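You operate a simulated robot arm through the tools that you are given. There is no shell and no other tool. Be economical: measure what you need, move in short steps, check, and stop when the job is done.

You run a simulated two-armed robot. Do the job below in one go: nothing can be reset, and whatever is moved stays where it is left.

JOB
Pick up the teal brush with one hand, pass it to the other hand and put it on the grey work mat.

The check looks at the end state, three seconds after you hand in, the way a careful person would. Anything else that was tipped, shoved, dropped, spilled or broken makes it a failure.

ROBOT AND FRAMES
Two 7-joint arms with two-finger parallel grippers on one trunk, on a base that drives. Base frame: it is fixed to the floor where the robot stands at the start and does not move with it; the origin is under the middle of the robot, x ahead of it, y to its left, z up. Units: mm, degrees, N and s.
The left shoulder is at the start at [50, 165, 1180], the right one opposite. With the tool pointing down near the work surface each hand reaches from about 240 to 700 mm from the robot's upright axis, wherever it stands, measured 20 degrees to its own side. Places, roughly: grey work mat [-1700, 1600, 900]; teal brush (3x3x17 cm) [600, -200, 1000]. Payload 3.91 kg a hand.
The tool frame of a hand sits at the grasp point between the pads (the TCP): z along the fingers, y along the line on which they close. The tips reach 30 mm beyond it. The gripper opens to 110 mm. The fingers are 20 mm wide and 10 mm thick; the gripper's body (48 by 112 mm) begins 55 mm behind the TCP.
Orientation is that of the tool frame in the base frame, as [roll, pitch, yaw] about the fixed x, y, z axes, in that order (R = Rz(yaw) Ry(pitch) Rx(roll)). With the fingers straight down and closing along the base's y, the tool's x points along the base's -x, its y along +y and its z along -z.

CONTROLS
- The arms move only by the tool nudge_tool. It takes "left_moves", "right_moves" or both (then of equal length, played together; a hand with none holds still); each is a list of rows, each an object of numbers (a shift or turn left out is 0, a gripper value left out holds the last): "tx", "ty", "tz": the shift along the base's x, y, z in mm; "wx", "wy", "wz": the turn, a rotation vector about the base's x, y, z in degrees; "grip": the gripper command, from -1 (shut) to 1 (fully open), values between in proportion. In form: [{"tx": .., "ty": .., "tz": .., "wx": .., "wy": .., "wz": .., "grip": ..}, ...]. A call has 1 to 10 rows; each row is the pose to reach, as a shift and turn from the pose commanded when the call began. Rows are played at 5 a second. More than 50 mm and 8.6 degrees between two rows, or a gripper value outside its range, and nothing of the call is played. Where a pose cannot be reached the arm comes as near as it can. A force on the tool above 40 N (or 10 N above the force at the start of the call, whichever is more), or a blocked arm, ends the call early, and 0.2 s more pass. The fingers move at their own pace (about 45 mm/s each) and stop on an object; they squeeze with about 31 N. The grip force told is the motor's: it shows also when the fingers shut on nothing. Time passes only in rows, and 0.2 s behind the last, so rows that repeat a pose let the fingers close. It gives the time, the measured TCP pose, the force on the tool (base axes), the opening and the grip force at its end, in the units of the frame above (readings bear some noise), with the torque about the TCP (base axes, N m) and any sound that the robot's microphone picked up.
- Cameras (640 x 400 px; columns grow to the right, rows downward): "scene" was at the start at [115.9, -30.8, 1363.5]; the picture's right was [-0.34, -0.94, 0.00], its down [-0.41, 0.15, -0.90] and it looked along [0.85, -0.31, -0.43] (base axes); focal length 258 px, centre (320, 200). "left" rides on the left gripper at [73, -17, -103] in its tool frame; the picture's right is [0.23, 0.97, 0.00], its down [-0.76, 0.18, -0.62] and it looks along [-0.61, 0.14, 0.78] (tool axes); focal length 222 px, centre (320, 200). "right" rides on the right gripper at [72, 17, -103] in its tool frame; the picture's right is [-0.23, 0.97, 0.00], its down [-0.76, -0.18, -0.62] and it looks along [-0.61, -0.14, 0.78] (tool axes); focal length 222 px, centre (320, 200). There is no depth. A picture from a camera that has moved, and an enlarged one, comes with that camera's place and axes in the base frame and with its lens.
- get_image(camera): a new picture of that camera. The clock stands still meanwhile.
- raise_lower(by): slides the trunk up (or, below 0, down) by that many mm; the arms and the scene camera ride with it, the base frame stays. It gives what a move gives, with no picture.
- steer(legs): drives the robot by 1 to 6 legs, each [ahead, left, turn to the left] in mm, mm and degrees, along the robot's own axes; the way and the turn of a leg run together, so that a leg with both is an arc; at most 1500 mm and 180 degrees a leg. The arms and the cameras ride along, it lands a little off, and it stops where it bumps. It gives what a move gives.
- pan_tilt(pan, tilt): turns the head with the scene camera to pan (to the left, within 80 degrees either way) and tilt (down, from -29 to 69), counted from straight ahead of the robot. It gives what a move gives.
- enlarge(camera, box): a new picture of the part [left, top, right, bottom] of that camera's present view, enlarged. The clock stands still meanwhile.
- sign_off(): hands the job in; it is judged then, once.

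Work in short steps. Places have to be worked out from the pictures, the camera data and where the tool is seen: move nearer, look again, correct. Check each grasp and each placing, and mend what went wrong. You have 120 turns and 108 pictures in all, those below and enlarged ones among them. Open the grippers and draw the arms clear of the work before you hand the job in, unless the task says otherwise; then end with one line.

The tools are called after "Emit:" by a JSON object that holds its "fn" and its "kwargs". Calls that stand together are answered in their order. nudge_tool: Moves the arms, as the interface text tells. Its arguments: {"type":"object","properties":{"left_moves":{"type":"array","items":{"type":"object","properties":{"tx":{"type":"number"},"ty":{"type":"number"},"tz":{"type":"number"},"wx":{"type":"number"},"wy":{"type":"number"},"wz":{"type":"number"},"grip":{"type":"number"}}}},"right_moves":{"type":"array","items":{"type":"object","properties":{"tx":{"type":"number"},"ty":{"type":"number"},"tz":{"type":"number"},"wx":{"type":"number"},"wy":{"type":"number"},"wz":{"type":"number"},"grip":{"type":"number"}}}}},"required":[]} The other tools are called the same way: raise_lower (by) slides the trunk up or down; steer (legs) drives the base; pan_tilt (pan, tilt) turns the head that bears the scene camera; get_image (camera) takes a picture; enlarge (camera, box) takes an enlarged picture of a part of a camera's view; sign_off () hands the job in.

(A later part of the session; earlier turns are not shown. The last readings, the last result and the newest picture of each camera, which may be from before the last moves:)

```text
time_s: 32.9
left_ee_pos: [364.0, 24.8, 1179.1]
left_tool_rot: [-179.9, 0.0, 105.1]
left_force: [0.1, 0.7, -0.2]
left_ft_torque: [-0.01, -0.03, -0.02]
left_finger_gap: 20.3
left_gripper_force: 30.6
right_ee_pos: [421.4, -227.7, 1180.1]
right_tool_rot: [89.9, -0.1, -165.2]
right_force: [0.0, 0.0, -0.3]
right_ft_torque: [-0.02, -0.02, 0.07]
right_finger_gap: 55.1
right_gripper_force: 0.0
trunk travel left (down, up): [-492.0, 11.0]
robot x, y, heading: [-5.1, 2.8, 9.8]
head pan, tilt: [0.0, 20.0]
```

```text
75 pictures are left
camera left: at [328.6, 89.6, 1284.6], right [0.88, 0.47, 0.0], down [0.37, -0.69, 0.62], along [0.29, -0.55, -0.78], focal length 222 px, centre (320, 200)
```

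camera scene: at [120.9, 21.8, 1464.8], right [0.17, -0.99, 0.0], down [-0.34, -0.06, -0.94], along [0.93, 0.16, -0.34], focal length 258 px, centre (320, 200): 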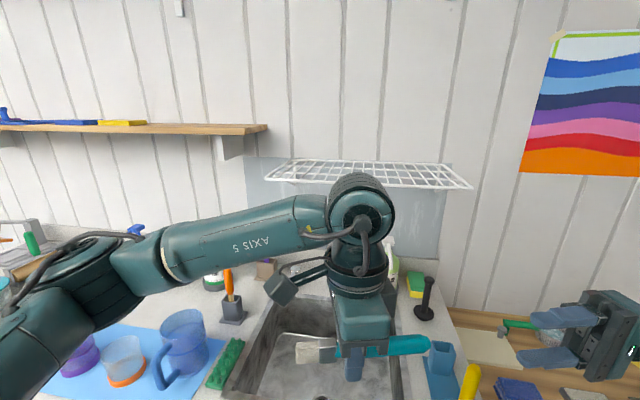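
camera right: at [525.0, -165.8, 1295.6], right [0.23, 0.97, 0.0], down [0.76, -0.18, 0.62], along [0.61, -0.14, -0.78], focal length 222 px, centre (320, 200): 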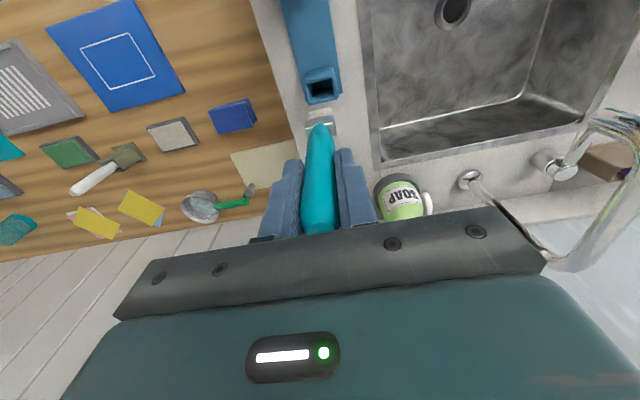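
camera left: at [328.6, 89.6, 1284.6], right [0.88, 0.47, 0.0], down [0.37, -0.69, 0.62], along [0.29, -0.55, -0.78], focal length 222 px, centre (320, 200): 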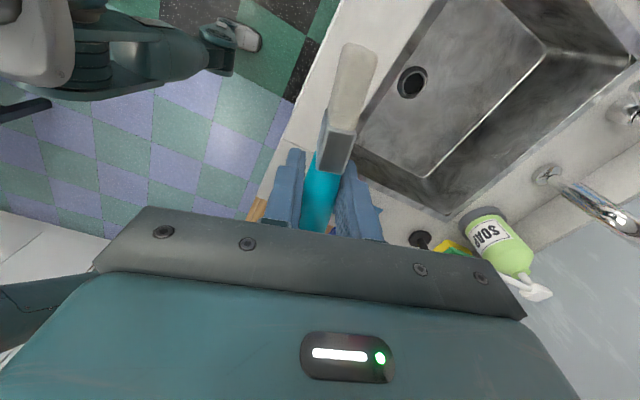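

Handover succeeded and the left hand alone holds the brush. Now I'll tuck both arms for driving: lift, turn the right hand back down and yaw the left hand back to its natural direction.

Emit:
{"fn": "nudge_tool", "kwargs": {"right_moves": [{"tx": -10, "tz": 10, "wx": -8.2, "wz": 0, "wy": -2.2}, {"tx": -20, "tz": 20, "wx": -16.4, "wy": -4.4}, {"tx": -30, "tz": 30, "wx": -24.6, "wy": -6.6}, {"tx": -40, "tz": 40, "wx": -32.8, "wy": -8.8}, {"tx": -50, "tz": 50, "wx": -41, "wy": -11}, {"tx": -60, "tz": 60, "wx": -49.2, "wy": -13.2}, {"tx": -70, "tz": 60, "wx": -57.4, "wy": -15.4}, {"tx": -80, "tz": 60, "wx": -65.6, "wy": -17.6}, {"tx": -90, "tz": 60, "wx": -73.8, "wy": -19.8}, {"tx": -100, "tz": 60, "wx": -82, "wy": -22}], "left_moves": [{"tz": 6, "ty": 8}, {"tz": 15, "ty": 16, "wz": 8.5}, {"tz": 24, "ty": 24, "wz": 17}, {"tz": 33, "ty": 35, "wz": 25.5}, {"tz": 42, "ty": 50, "wz": 34}, {"tz": 50, "ty": 65, "wz": 42.5}, {"tz": 60, "ty": 80, "wz": 51}, {"tz": 60, "ty": 90, "wz": 59.5}, {"tz": 60, "ty": 100, "wz": 68}, {"tz": 60, "ty": 110, "wz": 76}]}}

Emit:
{"fn": "get_image", "kwargs": {"camera": "scene"}}

```text
time_s: 35.1
left_ee_pos: [363.5, 134.2, 1242.2]
left_tool_rot: [-179.9, 0.1, -178.8]
left_force: [-0.4, -0.5, -0.6]
left_ft_torque: [0.02, 0.0, 0.01]
left_finger_gap: 20.1
left_gripper_force: 31.2
right_ee_pos: [323.1, -227.7, 1241.3]
right_tool_rot: [174.9, 0.0, -165.1]
right_force: [1.1, 0.0, 0.1]
right_ft_torque: [0.01, 0.02, -0.01]
right_finger_gap: 54.9
right_gripper_force: 0.0
trunk travel left (down, up): [-492.0, 11.0]
robot x, y, heading: [2.1, 0.3, 9.7]
head pan, tilt: [0.0, 20.0]
```

```text
74 pictures are left
camera scene: at [120.4, 22.3, 1464.8], right [0.17, -0.99, 0.0], down [-0.34, -0.06, -0.94], along [0.93, 0.16, -0.34], focal length 258 px, centre (320, 200)
```

scene: 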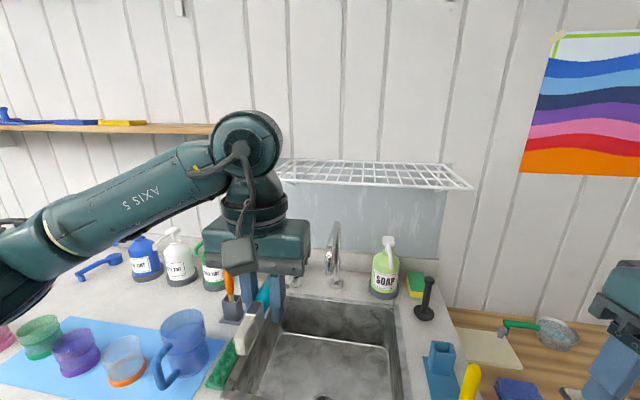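

Arms are tucked and the brush is safe. Before driving I'll look left and right to see the room.

Emit:
{"fn": "pan_tilt", "kwargs": {"pan": 80, "tilt": 20}}

Emit:
{"fn": "get_image", "kwargs": {"camera": "scene"}}

Emit:
{"fn": "pan_tilt", "kwargs": {"pan": -80, "tilt": 20}}

Emit:
{"fn": "get_image", "kwargs": {"camera": "scene"}}

```text
time_s: 36.7
left_ee_pos: [365.2, 132.6, 1240.8]
left_tool_rot: [180.0, 0.0, -179.1]
left_force: [0.0, 1.2, -0.8]
left_ft_torque: [0.01, 0.01, 0.03]
left_finger_gap: 20.7
left_gripper_force: 31.3
right_ee_pos: [324.5, -228.2, 1241.0]
right_tool_rot: [174.8, 0.2, -165.1]
right_force: [0.1, 0.2, -1.1]
right_ft_torque: [0.02, 0.03, 0.02]
right_finger_gap: 55.0
right_gripper_force: 0.0
trunk travel left (down, up): [-492.0, 11.0]
robot x, y, heading: [1.2, -0.0, 10.3]
head pan, tilt: [80.0, 20.0]
```

```text
73 pictures are left
camera scene: at [29.3, 98.6, 1464.8], right [1.0, 0.0, 0.0], down [0.0, -0.34, -0.94], along [0.0, 0.94, -0.34], focal length 258 px, centre (320, 200)
```

scene: 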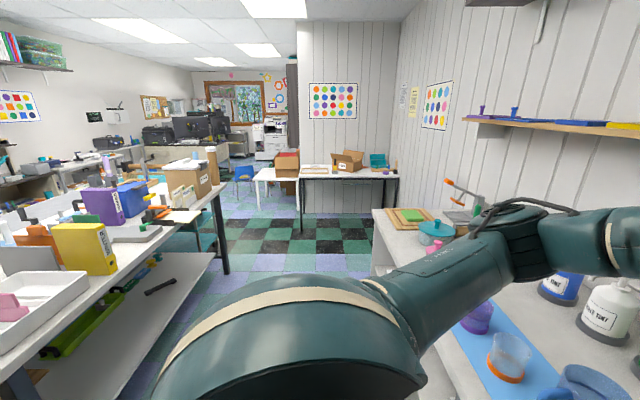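

```text
time_s: 39.1
left_ee_pos: [364.1, 133.6, 1241.1]
left_tool_rot: [180.0, -0.1, -179.0]
left_force: [0.1, -0.1, -0.6]
left_ft_torque: [-0.02, 0.01, 0.01]
left_finger_gap: 20.1
left_gripper_force: 31.4
right_ee_pos: [323.9, -228.1, 1241.5]
right_tool_rot: [174.8, 0.1, -165.0]
right_force: [-0.1, -0.2, 0.0]
right_ft_torque: [0.0, -0.04, 0.01]
right_finger_gap: 55.1
right_gripper_force: 0.0
trunk travel left (down, up): [-492.0, 11.0]
robot x, y, heading: [0.1, -2.4, 9.9]
head pan, tilt: [-80.0, 20.0]
```

```text
72 pictures are left
camera scene: at [60.8, -82.0, 1464.8], right [-0.94, -0.34, 0.0], down [-0.12, 0.32, -0.94], along [0.32, -0.88, -0.34], focal length 258 px, centre (320, 200)
```

scene: 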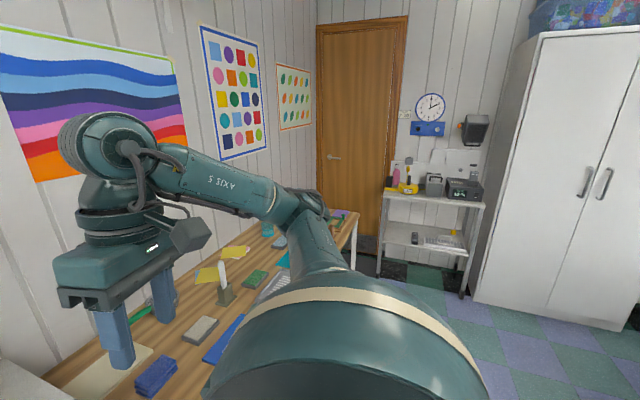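

There's a long table behind me, with its edge near x -760, and the mat should be past it. I'll back off a little, turn left 80° and look.

Emit:
{"fn": "steer", "kwargs": {"legs": [[-100, 0, 0], [0, 0, 80]]}}

Emit:
{"fn": "pan_tilt", "kwargs": {"pan": 40, "tilt": 15}}

Emit:
{"fn": "get_image", "kwargs": {"camera": "scene"}}

```text
time_s: 43.7
left_ee_pos: [-169.6, 362.9, 1241.4]
left_tool_rot: [-179.8, 0.0, -98.5]
left_force: [0.1, 0.0, -0.5]
left_ft_torque: [0.0, 0.01, 0.01]
left_finger_gap: 20.5
left_gripper_force: 30.8
right_ee_pos: [181.3, 264.6, 1240.3]
right_tool_rot: [174.9, 0.0, -84.7]
right_force: [0.0, -0.1, -0.2]
right_ft_torque: [0.02, -0.02, 0.02]
right_finger_gap: 54.7
right_gripper_force: 0.0
trunk travel left (down, up): [-492.0, 11.0]
robot x, y, heading: [-95.8, -18.5, 90.4]
head pan, tilt: [-80.0, 20.0]
```

```text
time_s: 45.7
left_ee_pos: [-169.8, 362.6, 1240.4]
left_tool_rot: [-179.9, 0.0, -98.6]
left_force: [0.4, -0.3, -0.3]
left_ft_torque: [-0.01, 0.01, 0.01]
left_finger_gap: 20.4
left_gripper_force: 30.7
right_ee_pos: [180.8, 263.9, 1240.3]
right_tool_rot: [174.8, 0.1, -84.8]
right_force: [-0.6, -0.7, -0.3]
right_ft_torque: [-0.04, -0.01, -0.01]
right_finger_gap: 54.9
right_gripper_force: 0.1
trunk travel left (down, up): [-492.0, 11.0]
robot x, y, heading: [-96.1, -20.4, 90.2]
head pan, tilt: [40.0, 15.0]
```

```text
71 pictures are left
camera scene: at [-158.5, 83.8, 1472.9], right [0.76, 0.65, 0.0], down [0.17, -0.2, -0.97], along [-0.62, 0.74, -0.26], focal length 258 px, centre (320, 200)
```

scene: 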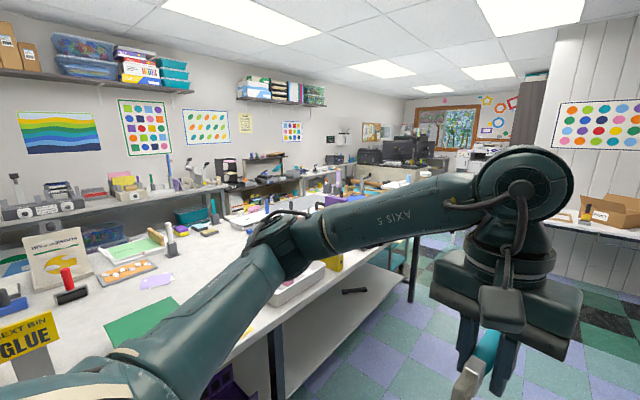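

The mat should project around pixel (298, 199). Zooming there.

Emit:
{"fn": "enlarge", "kwargs": {"camera": "scene", "box": [160, 130, 440, 305]}}

```text
2.29 times, centred on (300, 218) of scene
camera zoom: at [-158.5, 83.8, 1472.9], right [0.76, 0.65, 0.0], down [0.17, -0.2, -0.97], along [-0.62, 0.74, -0.26], focal length 590 px, centre (366, 160)
```

zoom: 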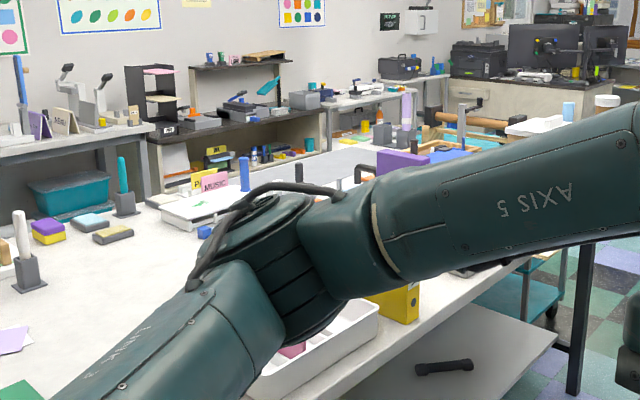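

A grey flat area shows on the far side of the long table, mostly hidden by the arm. I'll drive ahead along the aisle, centred, and look again.

Emit:
{"fn": "steer", "kwargs": {"legs": [[0, 100, 0], [700, 0, 0]]}}

Emit:
{"fn": "pan_tilt", "kwargs": {"pan": 75, "tilt": 20}}

Emit:
{"fn": "get_image", "kwargs": {"camera": "scene"}}

Emit:
{"fn": "pan_tilt", "kwargs": {"pan": 30, "tilt": 20}}

Emit:
{"fn": "get_image", "kwargs": {"camera": "scene"}}

```text
time_s: 50.8
left_ee_pos: [-276.2, 1076.0, 1241.7]
left_tool_rot: [-180.0, 0.1, -98.6]
left_force: [-0.6, -0.2, -0.1]
left_ft_torque: [-0.04, 0.04, -0.01]
left_finger_gap: 20.5
left_gripper_force: 30.9
right_ee_pos: [73.5, 977.2, 1241.3]
right_tool_rot: [174.7, 0.2, -84.6]
right_force: [0.0, -0.4, 0.5]
right_ft_torque: [-0.01, -0.03, -0.02]
right_finger_gap: 54.9
right_gripper_force: 0.0
trunk travel left (down, up): [-492.0, 11.0]
robot x, y, heading: [-205.6, 694.0, 90.5]
head pan, tilt: [40.0, 15.0]
```

```text
time_s: 51.8
left_ee_pos: [-276.6, 1075.7, 1242.0]
left_tool_rot: [-179.9, -0.1, -98.5]
left_force: [-0.2, -0.4, -0.2]
left_ft_torque: [0.02, -0.03, -0.03]
left_finger_gap: 20.2
left_gripper_force: 31.6
right_ee_pos: [73.0, 976.8, 1240.8]
right_tool_rot: [174.8, 0.1, -84.6]
right_force: [0.1, -1.0, -0.3]
right_ft_torque: [-0.01, 0.01, 0.03]
right_finger_gap: 55.0
right_gripper_force: 0.1
trunk travel left (down, up): [-492.0, 11.0]
robot x, y, heading: [-203.7, 690.9, 90.2]
head pan, tilt: [75.0, 20.0]
```

```text
69 pictures are left
camera scene: at [-294.5, 747.9, 1464.8], right [0.25, 0.97, 0.0], down [0.33, -0.09, -0.94], along [-0.91, 0.24, -0.34], focal length 258 px, centre (320, 200)
```

scene: 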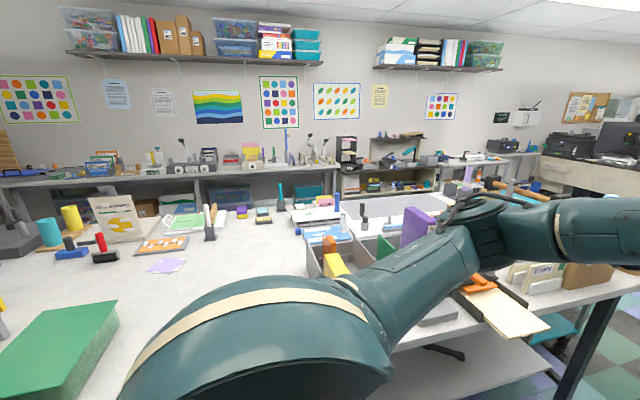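

```text
time_s: 52.9
left_ee_pos: [-275.3, 1074.6, 1240.8]
left_tool_rot: [-180.0, 0.0, -98.5]
left_force: [-0.2, 0.3, -0.4]
left_ft_torque: [-0.01, -0.01, -0.02]
left_finger_gap: 20.2
left_gripper_force: 31.3
right_ee_pos: [74.1, 975.1, 1240.6]
right_tool_rot: [174.8, 0.2, -84.5]
right_force: [0.3, 0.8, -0.1]
right_ft_torque: [0.0, 0.0, -0.01]
right_finger_gap: 54.9
right_gripper_force: 0.1
trunk travel left (down, up): [-492.0, 11.0]
robot x, y, heading: [-207.0, 693.0, 90.6]
head pan, tilt: [30.0, 20.0]
```

```text
68 pictures are left
camera scene: at [-251.7, 804.6, 1464.8], right [0.86, 0.51, 0.0], down [0.17, -0.29, -0.94], along [-0.48, 0.81, -0.34], focal length 258 px, centre (320, 200)
```

scene: 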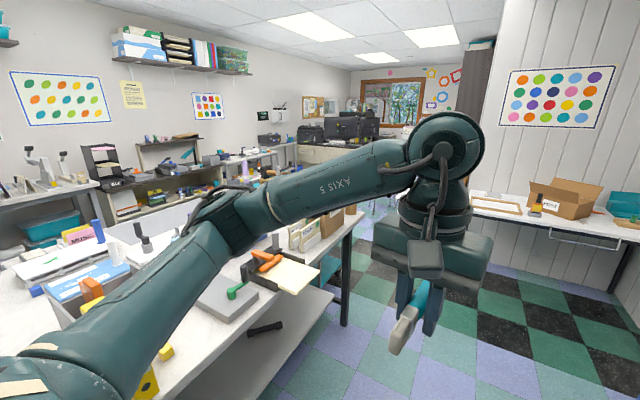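

The mat is the grey area on the far side of the long table, around (-1600, 1620). It's best reached from the aisle beyond, going around the table's end at y≈2040. I'll drive ahead 700 and look.

Emit:
{"fn": "steer", "kwargs": {"legs": [[700, 0, 0]]}}

Emit:
{"fn": "pan_tilt", "kwargs": {"pan": 10, "tilt": 25}}

Emit:
{"fn": "get_image", "kwargs": {"camera": "scene"}}

Emit:
{"fn": "pan_tilt", "kwargs": {"pan": 60, "tilt": 20}}

Emit:
{"fn": "get_image", "kwargs": {"camera": "scene"}}

```text
time_s: 56.7
left_ee_pos: [-273.6, 1776.8, 1241.0]
left_tool_rot: [180.0, 0.0, -99.1]
left_force: [0.6, -0.3, -0.5]
left_ft_torque: [0.04, -0.03, 0.0]
left_finger_gap: 20.4
left_gripper_force: 31.0
right_ee_pos: [75.5, 1672.8, 1241.5]
right_tool_rot: [174.7, 0.0, -85.1]
right_force: [-0.8, 0.7, -0.4]
right_ft_torque: [-0.07, -0.04, 0.01]
right_finger_gap: 54.8
right_gripper_force: 0.0
trunk travel left (down, up): [-492.0, 11.0]
robot x, y, heading: [-207.7, 1394.9, 89.8]
head pan, tilt: [30.0, 20.0]
```

```text
time_s: 57.6
left_ee_pos: [-275.1, 1776.3, 1242.0]
left_tool_rot: [-179.9, 0.0, -99.0]
left_force: [-0.5, 0.0, -0.5]
left_ft_torque: [0.0, 0.01, 0.0]
left_finger_gap: 20.3
left_gripper_force: 30.5
right_ee_pos: [74.5, 1672.4, 1240.8]
right_tool_rot: [174.8, 0.0, -85.1]
right_force: [-0.1, -0.5, 0.0]
right_ft_torque: [-0.02, -0.03, 0.02]
right_finger_gap: 55.1
right_gripper_force: 0.0
trunk travel left (down, up): [-492.0, 11.0]
robot x, y, heading: [-204.6, 1394.5, 90.1]
head pan, tilt: [10.0, 25.0]
```

```text
67 pictures are left
camera scene: at [-222.0, 1514.7, 1456.7], right [0.99, 0.17, 0.0], down [0.07, -0.42, -0.91], along [-0.16, 0.89, -0.42], focal length 258 px, centre (320, 200)
```

scene: 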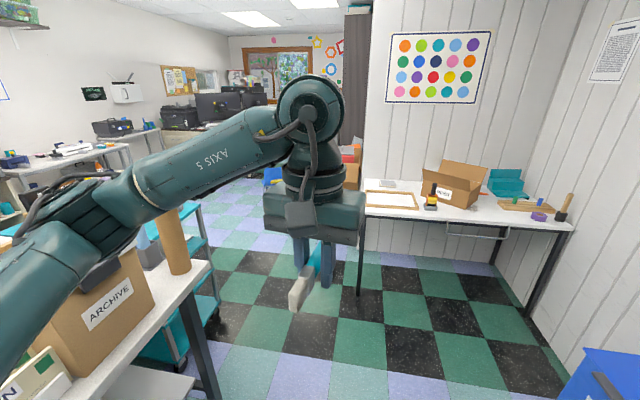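

```text
time_s: 58.8
left_ee_pos: [-273.7, 1775.9, 1240.6]
left_tool_rot: [-180.0, 0.0, -99.1]
left_force: [0.1, 0.0, 0.1]
left_ft_torque: [-0.01, 0.0, -0.04]
left_finger_gap: 20.4
left_gripper_force: 30.7
right_ee_pos: [75.6, 1673.2, 1243.4]
right_tool_rot: [174.7, 0.1, -85.1]
right_force: [-0.3, 0.8, 0.7]
right_ft_torque: [0.0, 0.02, 0.01]
right_finger_gap: 55.0
right_gripper_force: 0.1
trunk travel left (down, up): [-492.0, 11.0]
robot x, y, heading: [-206.1, 1394.0, 89.4]
head pan, tilt: [60.0, 20.0]
```

```text
66 pictures are left
camera scene: at [-286.6, 1470.7, 1464.8], right [0.5, 0.86, 0.0], down [0.3, -0.17, -0.94], along [-0.81, 0.47, -0.34], focal length 258 px, centre (320, 200)
```

scene: 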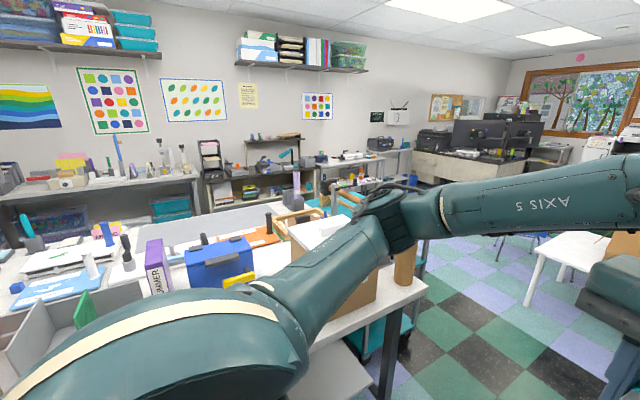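

I see the mat's light-grey surface beyond the archive boxes. I'll enlarge it to see its edges, contents and the aisle.

Emit:
{"fn": "enlarge", "kwargs": {"camera": "scene", "box": [100, 130, 340, 280]}}

Emit:
{"fn": "enlarge", "kwargs": {"camera": "scene", "box": [340, 110, 640, 298]}}

```text
2.67 times, centred on (220, 205) of scene
camera zoom: at [-286.6, 1470.7, 1464.8], right [0.5, 0.86, 0.0], down [0.3, -0.17, -0.94], along [-0.81, 0.47, -0.34], focal length 688 px, centre (587, 187)
```

zoom: 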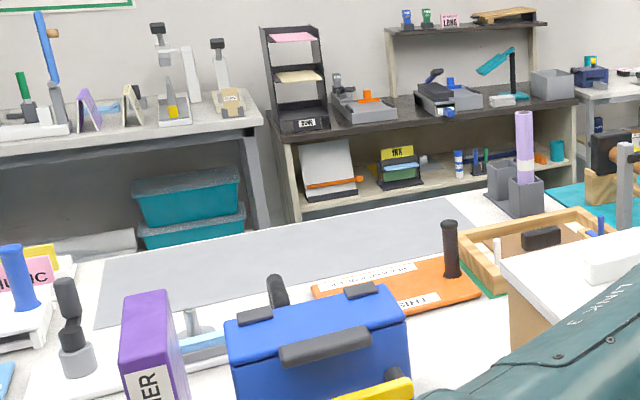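

```text
2.13 times, centred on (490, 204) of scene
camera zoom: at [-286.6, 1470.7, 1464.8], right [0.5, 0.86, 0.0], down [0.3, -0.17, -0.94], along [-0.81, 0.47, -0.34], focal length 549 px, centre (-42, 192)
```

zoom: 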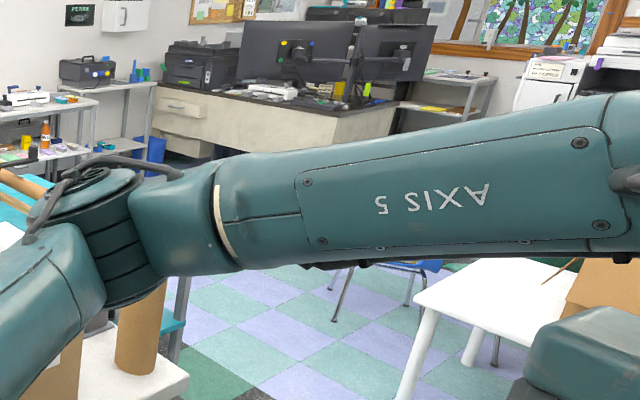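

The mat spans roughly x -1470…-1740, y 1280…1960. A trolley sits beyond the table end. I'll drive to the open floor past the corner and look along there.

Emit:
{"fn": "steer", "kwargs": {"legs": [[1200, 0, 0], [0, 0, 90]]}}

Emit:
{"fn": "pan_tilt", "kwargs": {"pan": 0, "tilt": 25}}

Emit:
{"fn": "get_image", "kwargs": {"camera": "scene"}}

Emit:
{"fn": "pan_tilt", "kwargs": {"pan": 35, "tilt": 25}}

Emit:
{"fn": "get_image", "kwargs": {"camera": "scene"}}

```text
time_s: 68.7
left_ee_pos: [-590.6, 2532.2, 1241.8]
left_tool_rot: [180.0, 0.1, -8.5]
left_force: [-0.5, 0.6, -1.0]
left_ft_torque: [0.01, -0.04, 0.03]
left_finger_gap: 20.2
left_gripper_force: 30.7
right_ee_pos: [-492.4, 2881.6, 1240.2]
right_tool_rot: [174.8, 0.2, 5.3]
right_force: [-0.5, -0.7, 0.4]
right_ft_torque: [0.0, -0.01, 0.0]
right_finger_gap: 54.9
right_gripper_force: 0.1
trunk travel left (down, up): [-492.0, 11.0]
robot x, y, heading: [-210.5, 2605.6, -179.5]
head pan, tilt: [60.0, 20.0]
```

```text
time_s: 70.0
left_ee_pos: [-591.7, 2532.5, 1240.6]
left_tool_rot: [-180.0, 0.0, -8.4]
left_force: [0.1, -0.2, -0.3]
left_ft_torque: [0.01, -0.03, -0.02]
left_finger_gap: 20.4
left_gripper_force: 31.4
right_ee_pos: [-489.5, 2881.4, 1240.5]
right_tool_rot: [174.8, 0.1, 5.4]
right_force: [1.0, -0.1, -0.2]
right_ft_torque: [0.03, 0.0, 0.01]
right_finger_gap: 55.1
right_gripper_force: 0.0
trunk travel left (down, up): [-492.0, 11.0]
robot x, y, heading: [-210.1, 2605.0, -179.8]
head pan, tilt: [0.0, 25.0]
```

```text
63 pictures are left
camera scene: at [-331.4, 2603.3, 1456.7], right [-0.01, 1.0, 0.0], down [0.42, 0.0, -0.91], along [-0.91, -0.01, -0.42], focal length 258 px, centre (320, 200)
```

scene: 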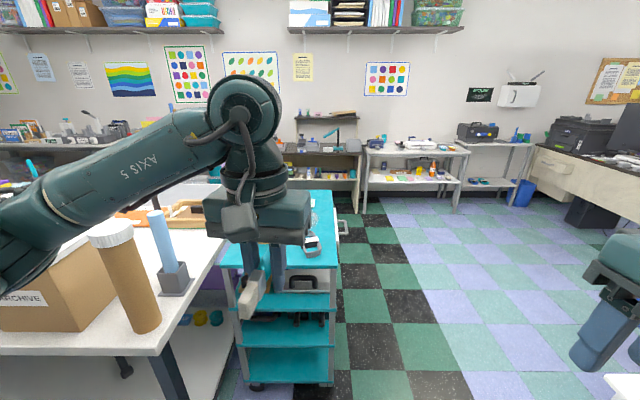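

```text
time_s: 71.0
left_ee_pos: [-591.8, 2532.9, 1241.3]
left_tool_rot: [-180.0, 0.0, -8.6]
left_force: [-0.3, -0.3, -0.1]
left_ft_torque: [-0.03, 0.0, -0.04]
left_finger_gap: 20.2
left_gripper_force: 31.1
right_ee_pos: [-492.4, 2882.1, 1239.1]
right_tool_rot: [174.8, 0.1, 5.4]
right_force: [-0.6, 0.4, 0.4]
right_ft_torque: [0.03, 0.01, 0.01]
right_finger_gap: 54.8
right_gripper_force: 0.0
trunk travel left (down, up): [-492.0, 11.0]
robot x, y, heading: [-208.5, 2607.3, -179.8]
head pan, tilt: [35.0, 25.0]
```

```text
62 pictures are left
camera scene: at [-314.4, 2550.7, 1456.7], right [-0.58, 0.82, 0.0], down [0.34, 0.24, -0.91], along [-0.74, -0.52, -0.42], focal length 258 px, centre (320, 200)
```

scene: 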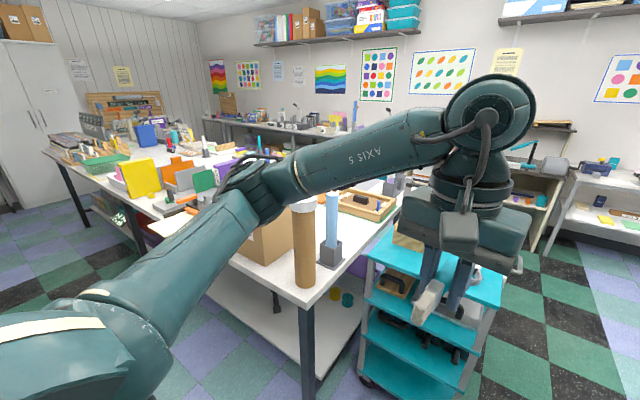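

Clear route: slide right to y≈3050, past the trolley, then along -x into the wide aisle behind the table. Its shelves' fronts are near x≈-3100.

Emit:
{"fn": "steer", "kwargs": {"legs": [[0, -450, 0], [1500, 0, 0], [700, 0, 0], [0, 0, 90]]}}

Emit:
{"fn": "pan_tilt", "kwargs": {"pan": 0, "tilt": 25}}

Emit:
{"fn": "get_image", "kwargs": {"camera": "scene"}}

Emit:
{"fn": "pan_tilt", "kwargs": {"pan": 40, "tilt": 25}}

Emit:
{"fn": "get_image", "kwargs": {"camera": "scene"}}

```text
time_s: 72.8
left_ee_pos: [-593.1, 2606.5, 1241.0]
left_tool_rot: [-179.9, -0.1, -8.5]
left_force: [0.4, -0.9, 0.4]
left_ft_torque: [-0.01, 0.02, 0.0]
left_finger_gap: 20.1
left_gripper_force: 31.5
right_ee_pos: [-494.1, 2956.7, 1240.7]
right_tool_rot: [174.8, 0.1, 5.4]
right_force: [-0.3, 0.0, 0.4]
right_ft_torque: [0.05, -0.02, -0.01]
right_finger_gap: 55.3
right_gripper_force: 0.2
trunk travel left (down, up): [-492.0, 11.0]
robot x, y, heading: [-212.4, 2680.2, -179.5]
head pan, tilt: [35.0, 25.0]
stopped in leg 1: the robot was blocked; the commanded pose is now the measured one
```

```text
time_s: 73.8
left_ee_pos: [-591.3, 2606.0, 1241.3]
left_tool_rot: [180.0, 0.0, -8.5]
left_force: [-0.1, 0.0, 0.3]
left_ft_torque: [-0.01, -0.04, -0.02]
left_finger_gap: 20.2
left_gripper_force: 31.2
right_ee_pos: [-493.5, 2957.0, 1241.5]
right_tool_rot: [174.8, 0.0, 5.4]
right_force: [0.1, 0.4, -1.2]
right_ft_torque: [-0.01, -0.01, -0.02]
right_finger_gap: 55.1
right_gripper_force: 0.1
trunk travel left (down, up): [-492.0, 11.0]
robot x, y, heading: [-210.6, 2681.4, -179.7]
head pan, tilt: [0.0, 25.0]
```

```text
61 pictures are left
camera scene: at [-333.0, 2678.5, 1456.7], right [-0.01, 1.0, 0.0], down [0.42, 0.0, -0.91], along [-0.91, -0.01, -0.42], focal length 258 px, centre (320, 200)
```

scene: 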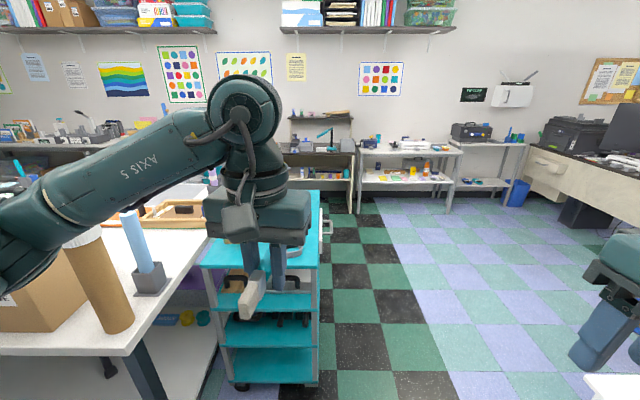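

```text
time_s: 74.8
left_ee_pos: [-592.2, 2608.5, 1240.8]
left_tool_rot: [180.0, 0.0, -8.6]
left_force: [-0.4, -0.3, -0.3]
left_ft_torque: [0.01, 0.0, -0.01]
left_finger_gap: 20.3
left_gripper_force: 31.5
right_ee_pos: [-493.7, 2959.7, 1240.0]
right_tool_rot: [174.8, 0.1, 5.3]
right_force: [-0.1, -0.2, 0.0]
right_ft_torque: [0.02, -0.01, -0.01]
right_finger_gap: 55.1
right_gripper_force: 0.1
trunk travel left (down, up): [-492.0, 11.0]
robot x, y, heading: [-212.5, 2677.1, -179.6]
head pan, tilt: [40.0, 25.0]
```

```text
60 pictures are left
camera scene: at [-311.0, 2619.7, 1456.7], right [-0.65, 0.76, 0.0], down [0.32, 0.27, -0.91], along [-0.69, -0.59, -0.42], focal length 258 px, centre (320, 200)
```

scene: 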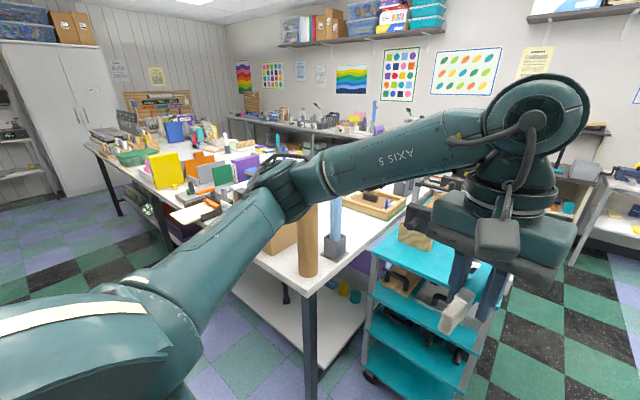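

The wall table on the right blocked the slide. I'll nudge off it and look to the right to map it.

Emit:
{"fn": "steer", "kwargs": {"legs": [[0, 25, 0]]}}

Emit:
{"fn": "pan_tilt", "kwargs": {"pan": -50, "tilt": 35}}

Emit:
{"fn": "get_image", "kwargs": {"camera": "scene"}}

Emit:
{"fn": "pan_tilt", "kwargs": {"pan": -80, "tilt": 45}}

Emit:
{"fn": "get_image", "kwargs": {"camera": "scene"}}

```text
time_s: 75.8
left_ee_pos: [-591.8, 2581.9, 1240.1]
left_tool_rot: [-179.8, 0.0, -8.5]
left_force: [0.6, -1.0, -0.5]
left_ft_torque: [0.02, 0.04, 0.03]
left_finger_gap: 20.4
left_gripper_force: 30.6
right_ee_pos: [-492.6, 2932.1, 1240.6]
right_tool_rot: [174.9, 0.1, 5.3]
right_force: [0.8, -0.1, 0.1]
right_ft_torque: [0.01, 0.0, -0.02]
right_finger_gap: 55.0
right_gripper_force: 0.0
trunk travel left (down, up): [-492.0, 11.0]
robot x, y, heading: [-213.8, 2656.8, -179.5]
head pan, tilt: [40.0, 25.0]
```

```text
time_s: 77.4
left_ee_pos: [-593.1, 2583.5, 1241.9]
left_tool_rot: [180.0, 0.0, -8.5]
left_force: [1.1, 1.3, 0.2]
left_ft_torque: [-0.02, -0.05, -0.01]
left_finger_gap: 20.6
left_gripper_force: 30.1
right_ee_pos: [-494.4, 2931.7, 1240.0]
right_tool_rot: [174.8, 0.2, 5.4]
right_force: [0.7, 1.4, -0.3]
right_ft_torque: [-0.01, -0.02, -0.01]
right_finger_gap: 55.0
right_gripper_force: 0.1
trunk travel left (down, up): [-492.0, 11.0]
robot x, y, heading: [-208.3, 2653.1, -179.5]
head pan, tilt: [-50.0, 35.0]
```

```text
59 pictures are left
camera scene: at [-297.9, 2721.3, 1441.0], right [0.76, 0.65, 0.0], down [0.37, -0.44, -0.82], along [-0.53, 0.62, -0.57], focal length 258 px, centre (320, 200)
```

scene: 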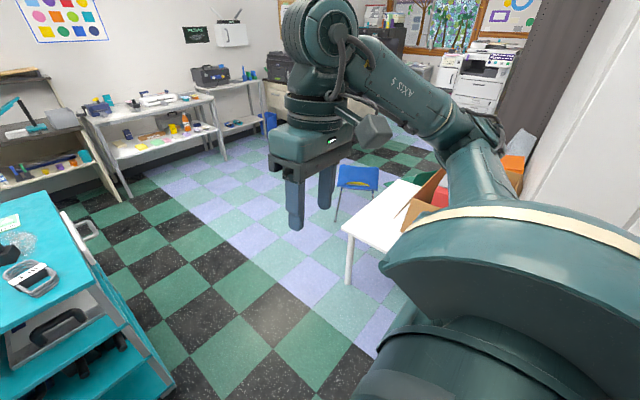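

```text
time_s: 78.4
left_ee_pos: [-592.6, 2583.4, 1240.8]
left_tool_rot: [179.9, 0.0, -8.6]
left_force: [-1.0, -0.2, -1.0]
left_ft_torque: [0.02, -0.03, -0.03]
left_finger_gap: 20.1
left_gripper_force: 31.0
right_ee_pos: [-493.8, 2932.6, 1240.5]
right_tool_rot: [174.7, 0.1, 5.5]
right_force: [0.4, -0.2, 0.1]
right_ft_torque: [-0.02, 0.03, 0.02]
right_finger_gap: 55.1
right_gripper_force: 0.0
trunk travel left (down, up): [-492.0, 11.0]
robot x, y, heading: [-212.0, 2657.6, -179.5]
head pan, tilt: [-80.0, 45.0]
```

```text
58 pictures are left
camera scene: at [-255.5, 2734.3, 1426.2], right [0.98, 0.18, 0.0], down [0.13, -0.7, -0.71], along [-0.13, 0.7, -0.71], focal length 258 px, centre (320, 200)
```

scene: 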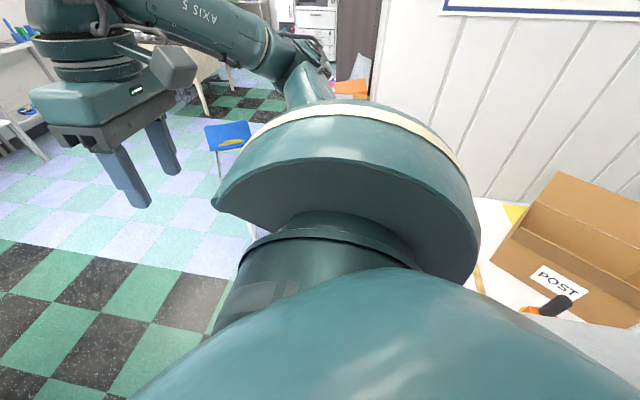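

The wall table only occupies x>-200; the second table's corner is near (-870, 3670). So: ahead 430, then slide right 400, then ahead past the trolley.

Emit:
{"fn": "steer", "kwargs": {"legs": [[430, 0, 0], [0, -420, 0], [1500, 0, 0], [300, 0, 0]]}}

Emit:
{"fn": "pan_tilt", "kwargs": {"pan": 60, "tilt": 25}}

Emit:
{"fn": "get_image", "kwargs": {"camera": "scene"}}

```text
time_s: 93.6
left_ee_pos: [-2851.1, 2985.2, 1241.5]
left_tool_rot: [180.0, 0.0, -8.7]
left_force: [-1.2, -0.3, -0.4]
left_ft_torque: [-0.02, -0.05, 0.01]
left_finger_gap: 20.3
left_gripper_force: 30.8
right_ee_pos: [-2751.2, 3334.2, 1240.4]
right_tool_rot: [174.7, 0.1, 5.2]
right_force: [-0.2, 0.9, 0.6]
right_ft_torque: [0.02, -0.02, -0.01]
right_finger_gap: 55.2
right_gripper_force: 0.1
trunk travel left (down, up): [-492.0, 11.0]
robot x, y, heading: [-2469.1, 3057.1, -179.6]
head pan, tilt: [-80.0, 45.0]
```

```text
time_s: 95.8
left_ee_pos: [-2850.5, 2984.8, 1241.2]
left_tool_rot: [179.9, 0.1, -8.8]
left_force: [0.7, 0.7, -0.9]
left_ft_torque: [-0.02, -0.02, 0.01]
left_finger_gap: 20.1
left_gripper_force: 30.7
right_ee_pos: [-2752.3, 3335.5, 1240.3]
right_tool_rot: [174.8, 0.1, 5.3]
right_force: [0.0, -0.5, -0.2]
right_ft_torque: [0.01, 0.02, -0.01]
right_finger_gap: 55.1
right_gripper_force: 0.0
trunk travel left (down, up): [-492.0, 11.0]
robot x, y, heading: [-2470.2, 3057.0, -179.8]
head pan, tilt: [60.0, 25.0]
```

```text
57 pictures are left
camera scene: at [-2544.7, 2976.0, 1456.7], right [-0.87, 0.5, 0.0], down [0.21, 0.37, -0.91], along [-0.45, -0.79, -0.42], focal length 258 px, centre (320, 200)
```

scene: 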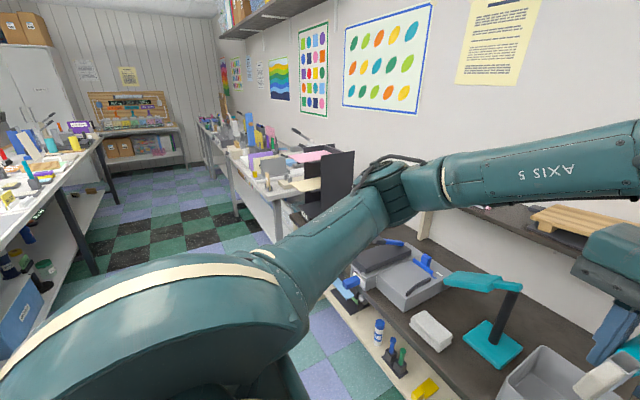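

The aisle is about 1.1 m wide. I'll back up to its middle (x≈-2350), turn left, and drive down it toward y≈1500.

Emit:
{"fn": "steer", "kwargs": {"legs": [[-120, 0, 0], [0, 0, 90], [800, 0, 0]]}}

Emit:
{"fn": "pan_tilt", "kwargs": {"pan": 0, "tilt": 30}}

Emit:
{"fn": "get_image", "kwargs": {"camera": "scene"}}

Emit:
{"fn": "pan_tilt", "kwargs": {"pan": 45, "tilt": 30}}

Emit:
{"fn": "get_image", "kwargs": {"camera": "scene"}}

```text
time_s: 104.8
left_ee_pos: [-2270.6, 1878.7, 1241.6]
left_tool_rot: [-180.0, 0.0, 81.7]
left_force: [0.2, 0.2, -0.8]
left_ft_torque: [0.0, -0.01, -0.01]
left_finger_gap: 20.6
left_gripper_force: 31.0
right_ee_pos: [-2620.7, 1976.5, 1240.5]
right_tool_rot: [174.8, 0.1, 95.6]
right_force: [-0.5, -0.2, -0.2]
right_ft_torque: [-0.01, 0.01, 0.02]
right_finger_gap: 55.0
right_gripper_force: 0.1
trunk travel left (down, up): [-492.0, 11.0]
robot x, y, heading: [-2338.2, 2259.9, -89.4]
head pan, tilt: [60.0, 25.0]
```

```text
time_s: 106.1
left_ee_pos: [-2269.8, 1879.4, 1241.0]
left_tool_rot: [-179.9, 0.0, 81.7]
left_force: [-0.1, 0.8, -0.1]
left_ft_torque: [0.0, 0.01, 0.0]
left_finger_gap: 20.4
left_gripper_force: 31.0
right_ee_pos: [-2619.8, 1976.4, 1240.5]
right_tool_rot: [174.7, 0.1, 95.6]
right_force: [-0.7, 0.2, 0.5]
right_ft_torque: [-0.02, 0.01, -0.02]
right_finger_gap: 55.1
right_gripper_force: 0.1
trunk travel left (down, up): [-492.0, 11.0]
robot x, y, heading: [-2341.8, 2262.1, -89.4]
head pan, tilt: [0.0, 30.0]
```

```text
56 pictures are left
camera scene: at [-2341.5, 2139.8, 1448.8], right [-1.0, -0.01, 0.0], down [-0.01, 0.5, -0.87], along [0.01, -0.87, -0.5], focal length 258 px, centre (320, 200)
```

scene: 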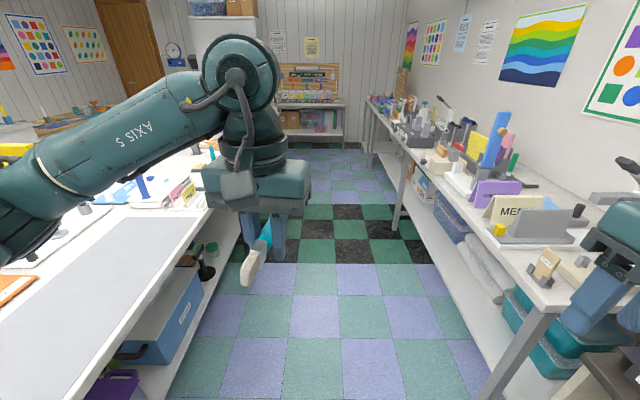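

```text
time_s: 107.2
left_ee_pos: [-2270.9, 1879.0, 1241.8]
left_tool_rot: [180.0, 0.0, 81.7]
left_force: [0.2, 0.0, -0.5]
left_ft_torque: [0.05, 0.0, 0.02]
left_finger_gap: 20.4
left_gripper_force: 30.8
right_ee_pos: [-2620.5, 1976.2, 1241.4]
right_tool_rot: [174.8, 0.2, 95.6]
right_force: [-0.3, 0.0, -0.3]
right_ft_torque: [0.02, -0.01, -0.01]
right_finger_gap: 54.9
right_gripper_force: 0.1
trunk travel left (down, up): [-492.0, 11.0]
robot x, y, heading: [-2342.0, 2257.1, -89.5]
head pan, tilt: [45.0, 30.0]
```

```text
55 pictures are left
camera scene: at [-2277.9, 2166.9, 1448.7], right [-0.7, -0.71, 0.0], down [-0.36, 0.35, -0.87], along [0.62, -0.61, -0.5], focal length 258 px, centre (320, 200)
```

scene: 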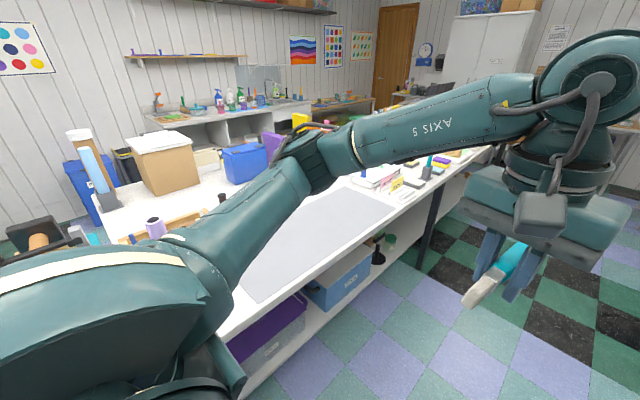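

Clear view now: the mat spans about x -1855…-1550, y 1326…1968, and it's empty. I'll drive 780 ahead and turn left to face it.

Emit:
{"fn": "steer", "kwargs": {"legs": [[780, 0, 0], [0, 0, 90]]}}

Emit:
{"fn": "pan_tilt", "kwargs": {"pan": 5, "tilt": 35}}

Emit:
{"fn": "get_image", "kwargs": {"camera": "scene"}}

Emit:
{"fn": "get_image", "kwargs": {"camera": "left"}}

```text
time_s: 115.2
left_ee_pos: [-1955.6, 1568.4, 1241.1]
left_tool_rot: [-180.0, 0.1, 172.4]
left_force: [0.2, -0.5, 0.0]
left_ft_torque: [0.03, 0.0, -0.01]
left_finger_gap: 20.8
left_gripper_force: 30.9
right_ee_pos: [-2049.0, 1216.1, 1241.0]
right_tool_rot: [174.8, 0.0, -173.6]
right_force: [-0.1, 0.8, -0.6]
right_ft_torque: [0.01, -0.01, 0.0]
right_finger_gap: 55.1
right_gripper_force: 0.0
trunk travel left (down, up): [-492.0, 11.0]
robot x, y, heading: [-2335.6, 1492.3, 1.3]
head pan, tilt: [45.0, 30.0]
```

```text
time_s: 116.3
left_ee_pos: [-1954.9, 1566.9, 1241.3]
left_tool_rot: [-180.0, -0.1, 172.5]
left_force: [-0.1, 0.6, -0.7]
left_ft_torque: [0.0, 0.0, -0.01]
left_finger_gap: 20.9
left_gripper_force: 30.9
right_ee_pos: [-2048.0, 1217.0, 1241.6]
right_tool_rot: [174.8, 0.0, -173.6]
right_force: [0.4, 0.0, 0.3]
right_ft_torque: [-0.02, 0.02, 0.03]
right_finger_gap: 54.7
right_gripper_force: 0.1
trunk travel left (down, up): [-492.0, 11.0]
robot x, y, heading: [-2338.9, 1489.8, 1.5]
head pan, tilt: [5.0, 35.0]
```

```text
54 pictures are left
camera scene: at [-2217.7, 1501.2, 1441.0], right [0.11, -0.99, 0.0], down [-0.57, -0.06, -0.82], along [0.81, 0.09, -0.57], focal length 258 px, centre (320, 200)
```

scene: 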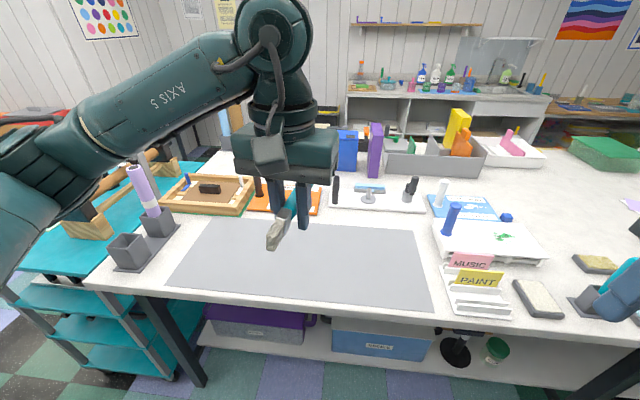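

```text
53 pictures are left
camera left: at [-2029.6, 1560.6, 1345.7], right [-0.1, 1.0, 0.0], down [0.78, 0.08, 0.62], along [0.62, 0.06, -0.78], focal length 222 px, centre (320, 200)
```

left: 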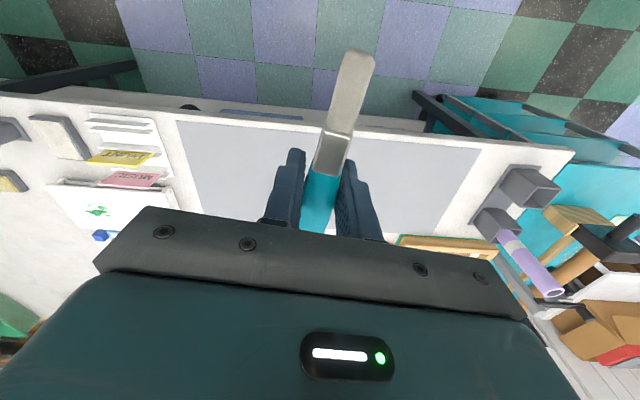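

Facing the mat: corners give x -1855…-1592, y 1287…1895. I'll drive 80 mm closer, then move the left hand to about (-1750, 1600) so the brush lies centred on it.

Emit:
{"fn": "steer", "kwargs": {"legs": [[80, 0, 0]]}}

Emit:
{"fn": "nudge_tool", "kwargs": {"left_moves": [{"tx": 30, "ty": 8}, {"tx": 60, "ty": 16}, {"tx": 90, "ty": 24}, {"tx": 110, "ty": 32}, {"tx": 125, "ty": 32}, {"tx": 125, "ty": 32}]}}

Emit:
{"fn": "get_image", "kwargs": {"camera": "scene"}}

```text
time_s: 117.3
left_ee_pos: [-1874.6, 1569.7, 1240.1]
left_tool_rot: [180.0, 0.0, 172.4]
left_force: [0.5, 0.5, -0.3]
left_ft_torque: [0.01, 0.01, -0.01]
left_finger_gap: 20.3
left_gripper_force: 31.1
right_ee_pos: [-1967.8, 1218.2, 1241.3]
right_tool_rot: [174.8, 0.0, -173.7]
right_force: [-0.8, 1.0, 0.0]
right_ft_torque: [0.03, 0.03, -0.02]
right_finger_gap: 54.8
right_gripper_force: 0.1
trunk travel left (down, up): [-492.0, 11.0]
robot x, y, heading: [-2253.5, 1493.6, 1.2]
head pan, tilt: [5.0, 35.0]
```

```text
time_s: 118.7
left_ee_pos: [-1751.4, 1602.2, 1240.4]
left_tool_rot: [179.9, 0.1, 172.4]
left_force: [-0.8, 0.6, -0.2]
left_ft_torque: [0.0, -0.01, -0.01]
left_finger_gap: 20.4
left_gripper_force: 30.8
right_ee_pos: [-1968.5, 1218.3, 1240.1]
right_tool_rot: [174.8, 0.2, -173.6]
right_force: [0.2, -0.5, -0.7]
right_ft_torque: [-0.03, 0.01, 0.0]
right_finger_gap: 55.0
right_gripper_force: 0.1
trunk travel left (down, up): [-492.0, 11.0]
robot x, y, heading: [-2254.9, 1494.3, 1.6]
head pan, tilt: [5.0, 35.0]
```

```text
52 pictures are left
camera scene: at [-2137.7, 1503.4, 1441.0], right [0.11, -0.99, 0.0], down [-0.57, -0.06, -0.82], along [0.81, 0.09, -0.57], focal length 258 px, centre (320, 200)
```

scene: 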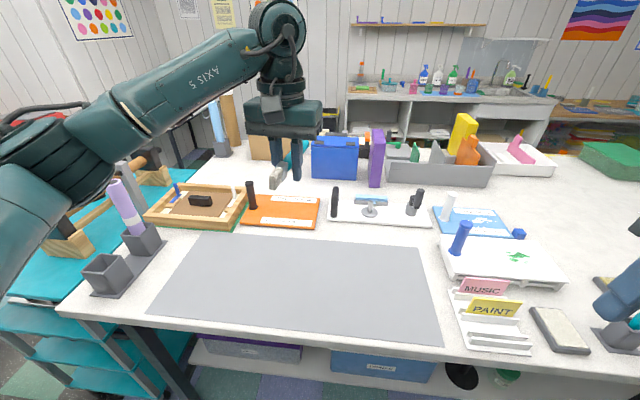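

In position over the mat. I'll descend the arm in stages, watching the elbow relative to the cup with the lilac roll.

Emit:
{"fn": "nudge_tool", "kwargs": {"left_moves": [{"tz": -40}, {"tz": -80}, {"tz": -120}, {"tz": -150}, {"tz": -150}]}}

Emit:
{"fn": "pan_tilt", "kwargs": {"pan": 25, "tilt": 35}}

Emit:
{"fn": "get_image", "kwargs": {"camera": "scene"}}

```text
time_s: 119.9
left_ee_pos: [-1750.4, 1602.3, 1087.6]
left_tool_rot: [-180.0, 0.1, 172.4]
left_force: [-0.5, 0.5, 0.1]
left_ft_torque: [-0.02, 0.02, -0.02]
left_finger_gap: 20.6
left_gripper_force: 31.0
right_ee_pos: [-1967.6, 1218.2, 1239.0]
right_tool_rot: [174.7, 0.1, -173.6]
right_force: [0.2, 0.1, 0.1]
right_ft_torque: [0.0, 0.0, 0.01]
right_finger_gap: 55.0
right_gripper_force: 0.0
trunk travel left (down, up): [-492.0, 11.0]
robot x, y, heading: [-2254.4, 1492.1, 1.2]
head pan, tilt: [5.0, 35.0]
```

```text
time_s: 120.8
left_ee_pos: [-1750.0, 1601.3, 1087.6]
left_tool_rot: [-179.9, 0.1, 172.3]
left_force: [-0.2, -0.2, -0.6]
left_ft_torque: [0.0, 0.02, 0.02]
left_finger_gap: 20.4
left_gripper_force: 31.4
right_ee_pos: [-1967.9, 1218.7, 1240.4]
right_tool_rot: [174.8, 0.0, -173.6]
right_force: [0.4, 0.2, -1.8]
right_ft_torque: [0.02, 0.01, -0.01]
right_finger_gap: 55.0
right_gripper_force: 0.0
trunk travel left (down, up): [-492.0, 11.0]
robot x, y, heading: [-2250.6, 1492.2, 1.5]
head pan, tilt: [25.0, 35.0]
```

```text
51 pictures are left
camera scene: at [-2146.1, 1532.4, 1441.0], right [0.44, -0.9, 0.0], down [-0.51, -0.25, -0.82], along [0.73, 0.36, -0.57], focal length 258 px, centre (320, 200)
```

scene: 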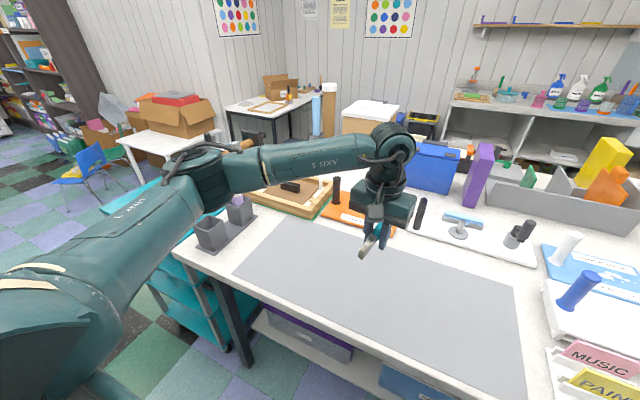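

By geometry the elbow is about 250 mm short of the roll, so there's margin. Continuing down to z≈985, then checking.

Emit:
{"fn": "nudge_tool", "kwargs": {"left_moves": [{"tz": -35}, {"tz": -70}, {"tz": -100}, {"tz": -100}]}}

Emit:
{"fn": "get_image", "kwargs": {"camera": "scene"}}

Emit:
{"fn": "get_image", "kwargs": {"camera": "left"}}

```text
time_s: 121.8
left_ee_pos: [-1752.4, 1601.7, 988.7]
left_tool_rot: [-180.0, 0.0, 172.4]
left_force: [0.4, -0.5, -0.9]
left_ft_torque: [0.02, 0.03, 0.02]
left_finger_gap: 20.3
left_gripper_force: 31.2
right_ee_pos: [-1968.4, 1218.1, 1241.6]
right_tool_rot: [174.8, 0.2, -173.7]
right_force: [0.3, 0.0, -0.1]
right_ft_torque: [0.01, -0.01, -0.02]
right_finger_gap: 54.9
right_gripper_force: 0.0
trunk travel left (down, up): [-492.0, 11.0]
robot x, y, heading: [-2252.9, 1489.5, 1.3]
head pan, tilt: [25.0, 35.0]
```

```text
50 pictures are left
camera scene: at [-2146.3, 1532.4, 1441.0], right [0.45, -0.9, 0.0], down [-0.51, -0.26, -0.82], along [0.73, 0.36, -0.57], focal length 258 px, centre (320, 200)
```

scene: 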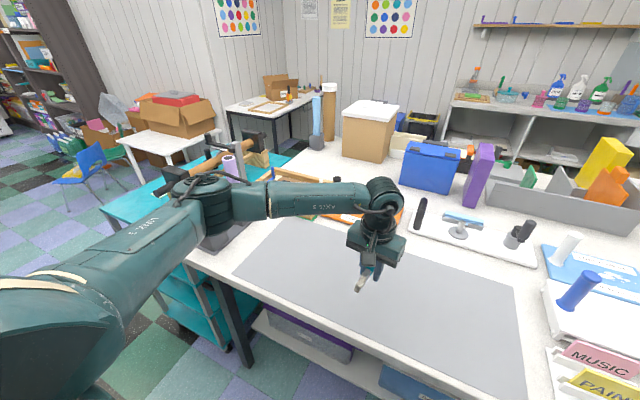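

```text
49 pictures are left
camera left: at [-1826.1, 1593.9, 1093.1], right [-0.1, 1.0, 0.0], down [0.78, 0.08, 0.62], along [0.62, 0.06, -0.78], focal length 222 px, centre (320, 200)
```

left: 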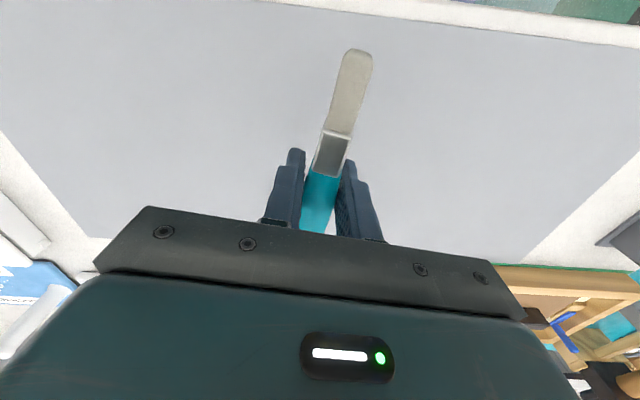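

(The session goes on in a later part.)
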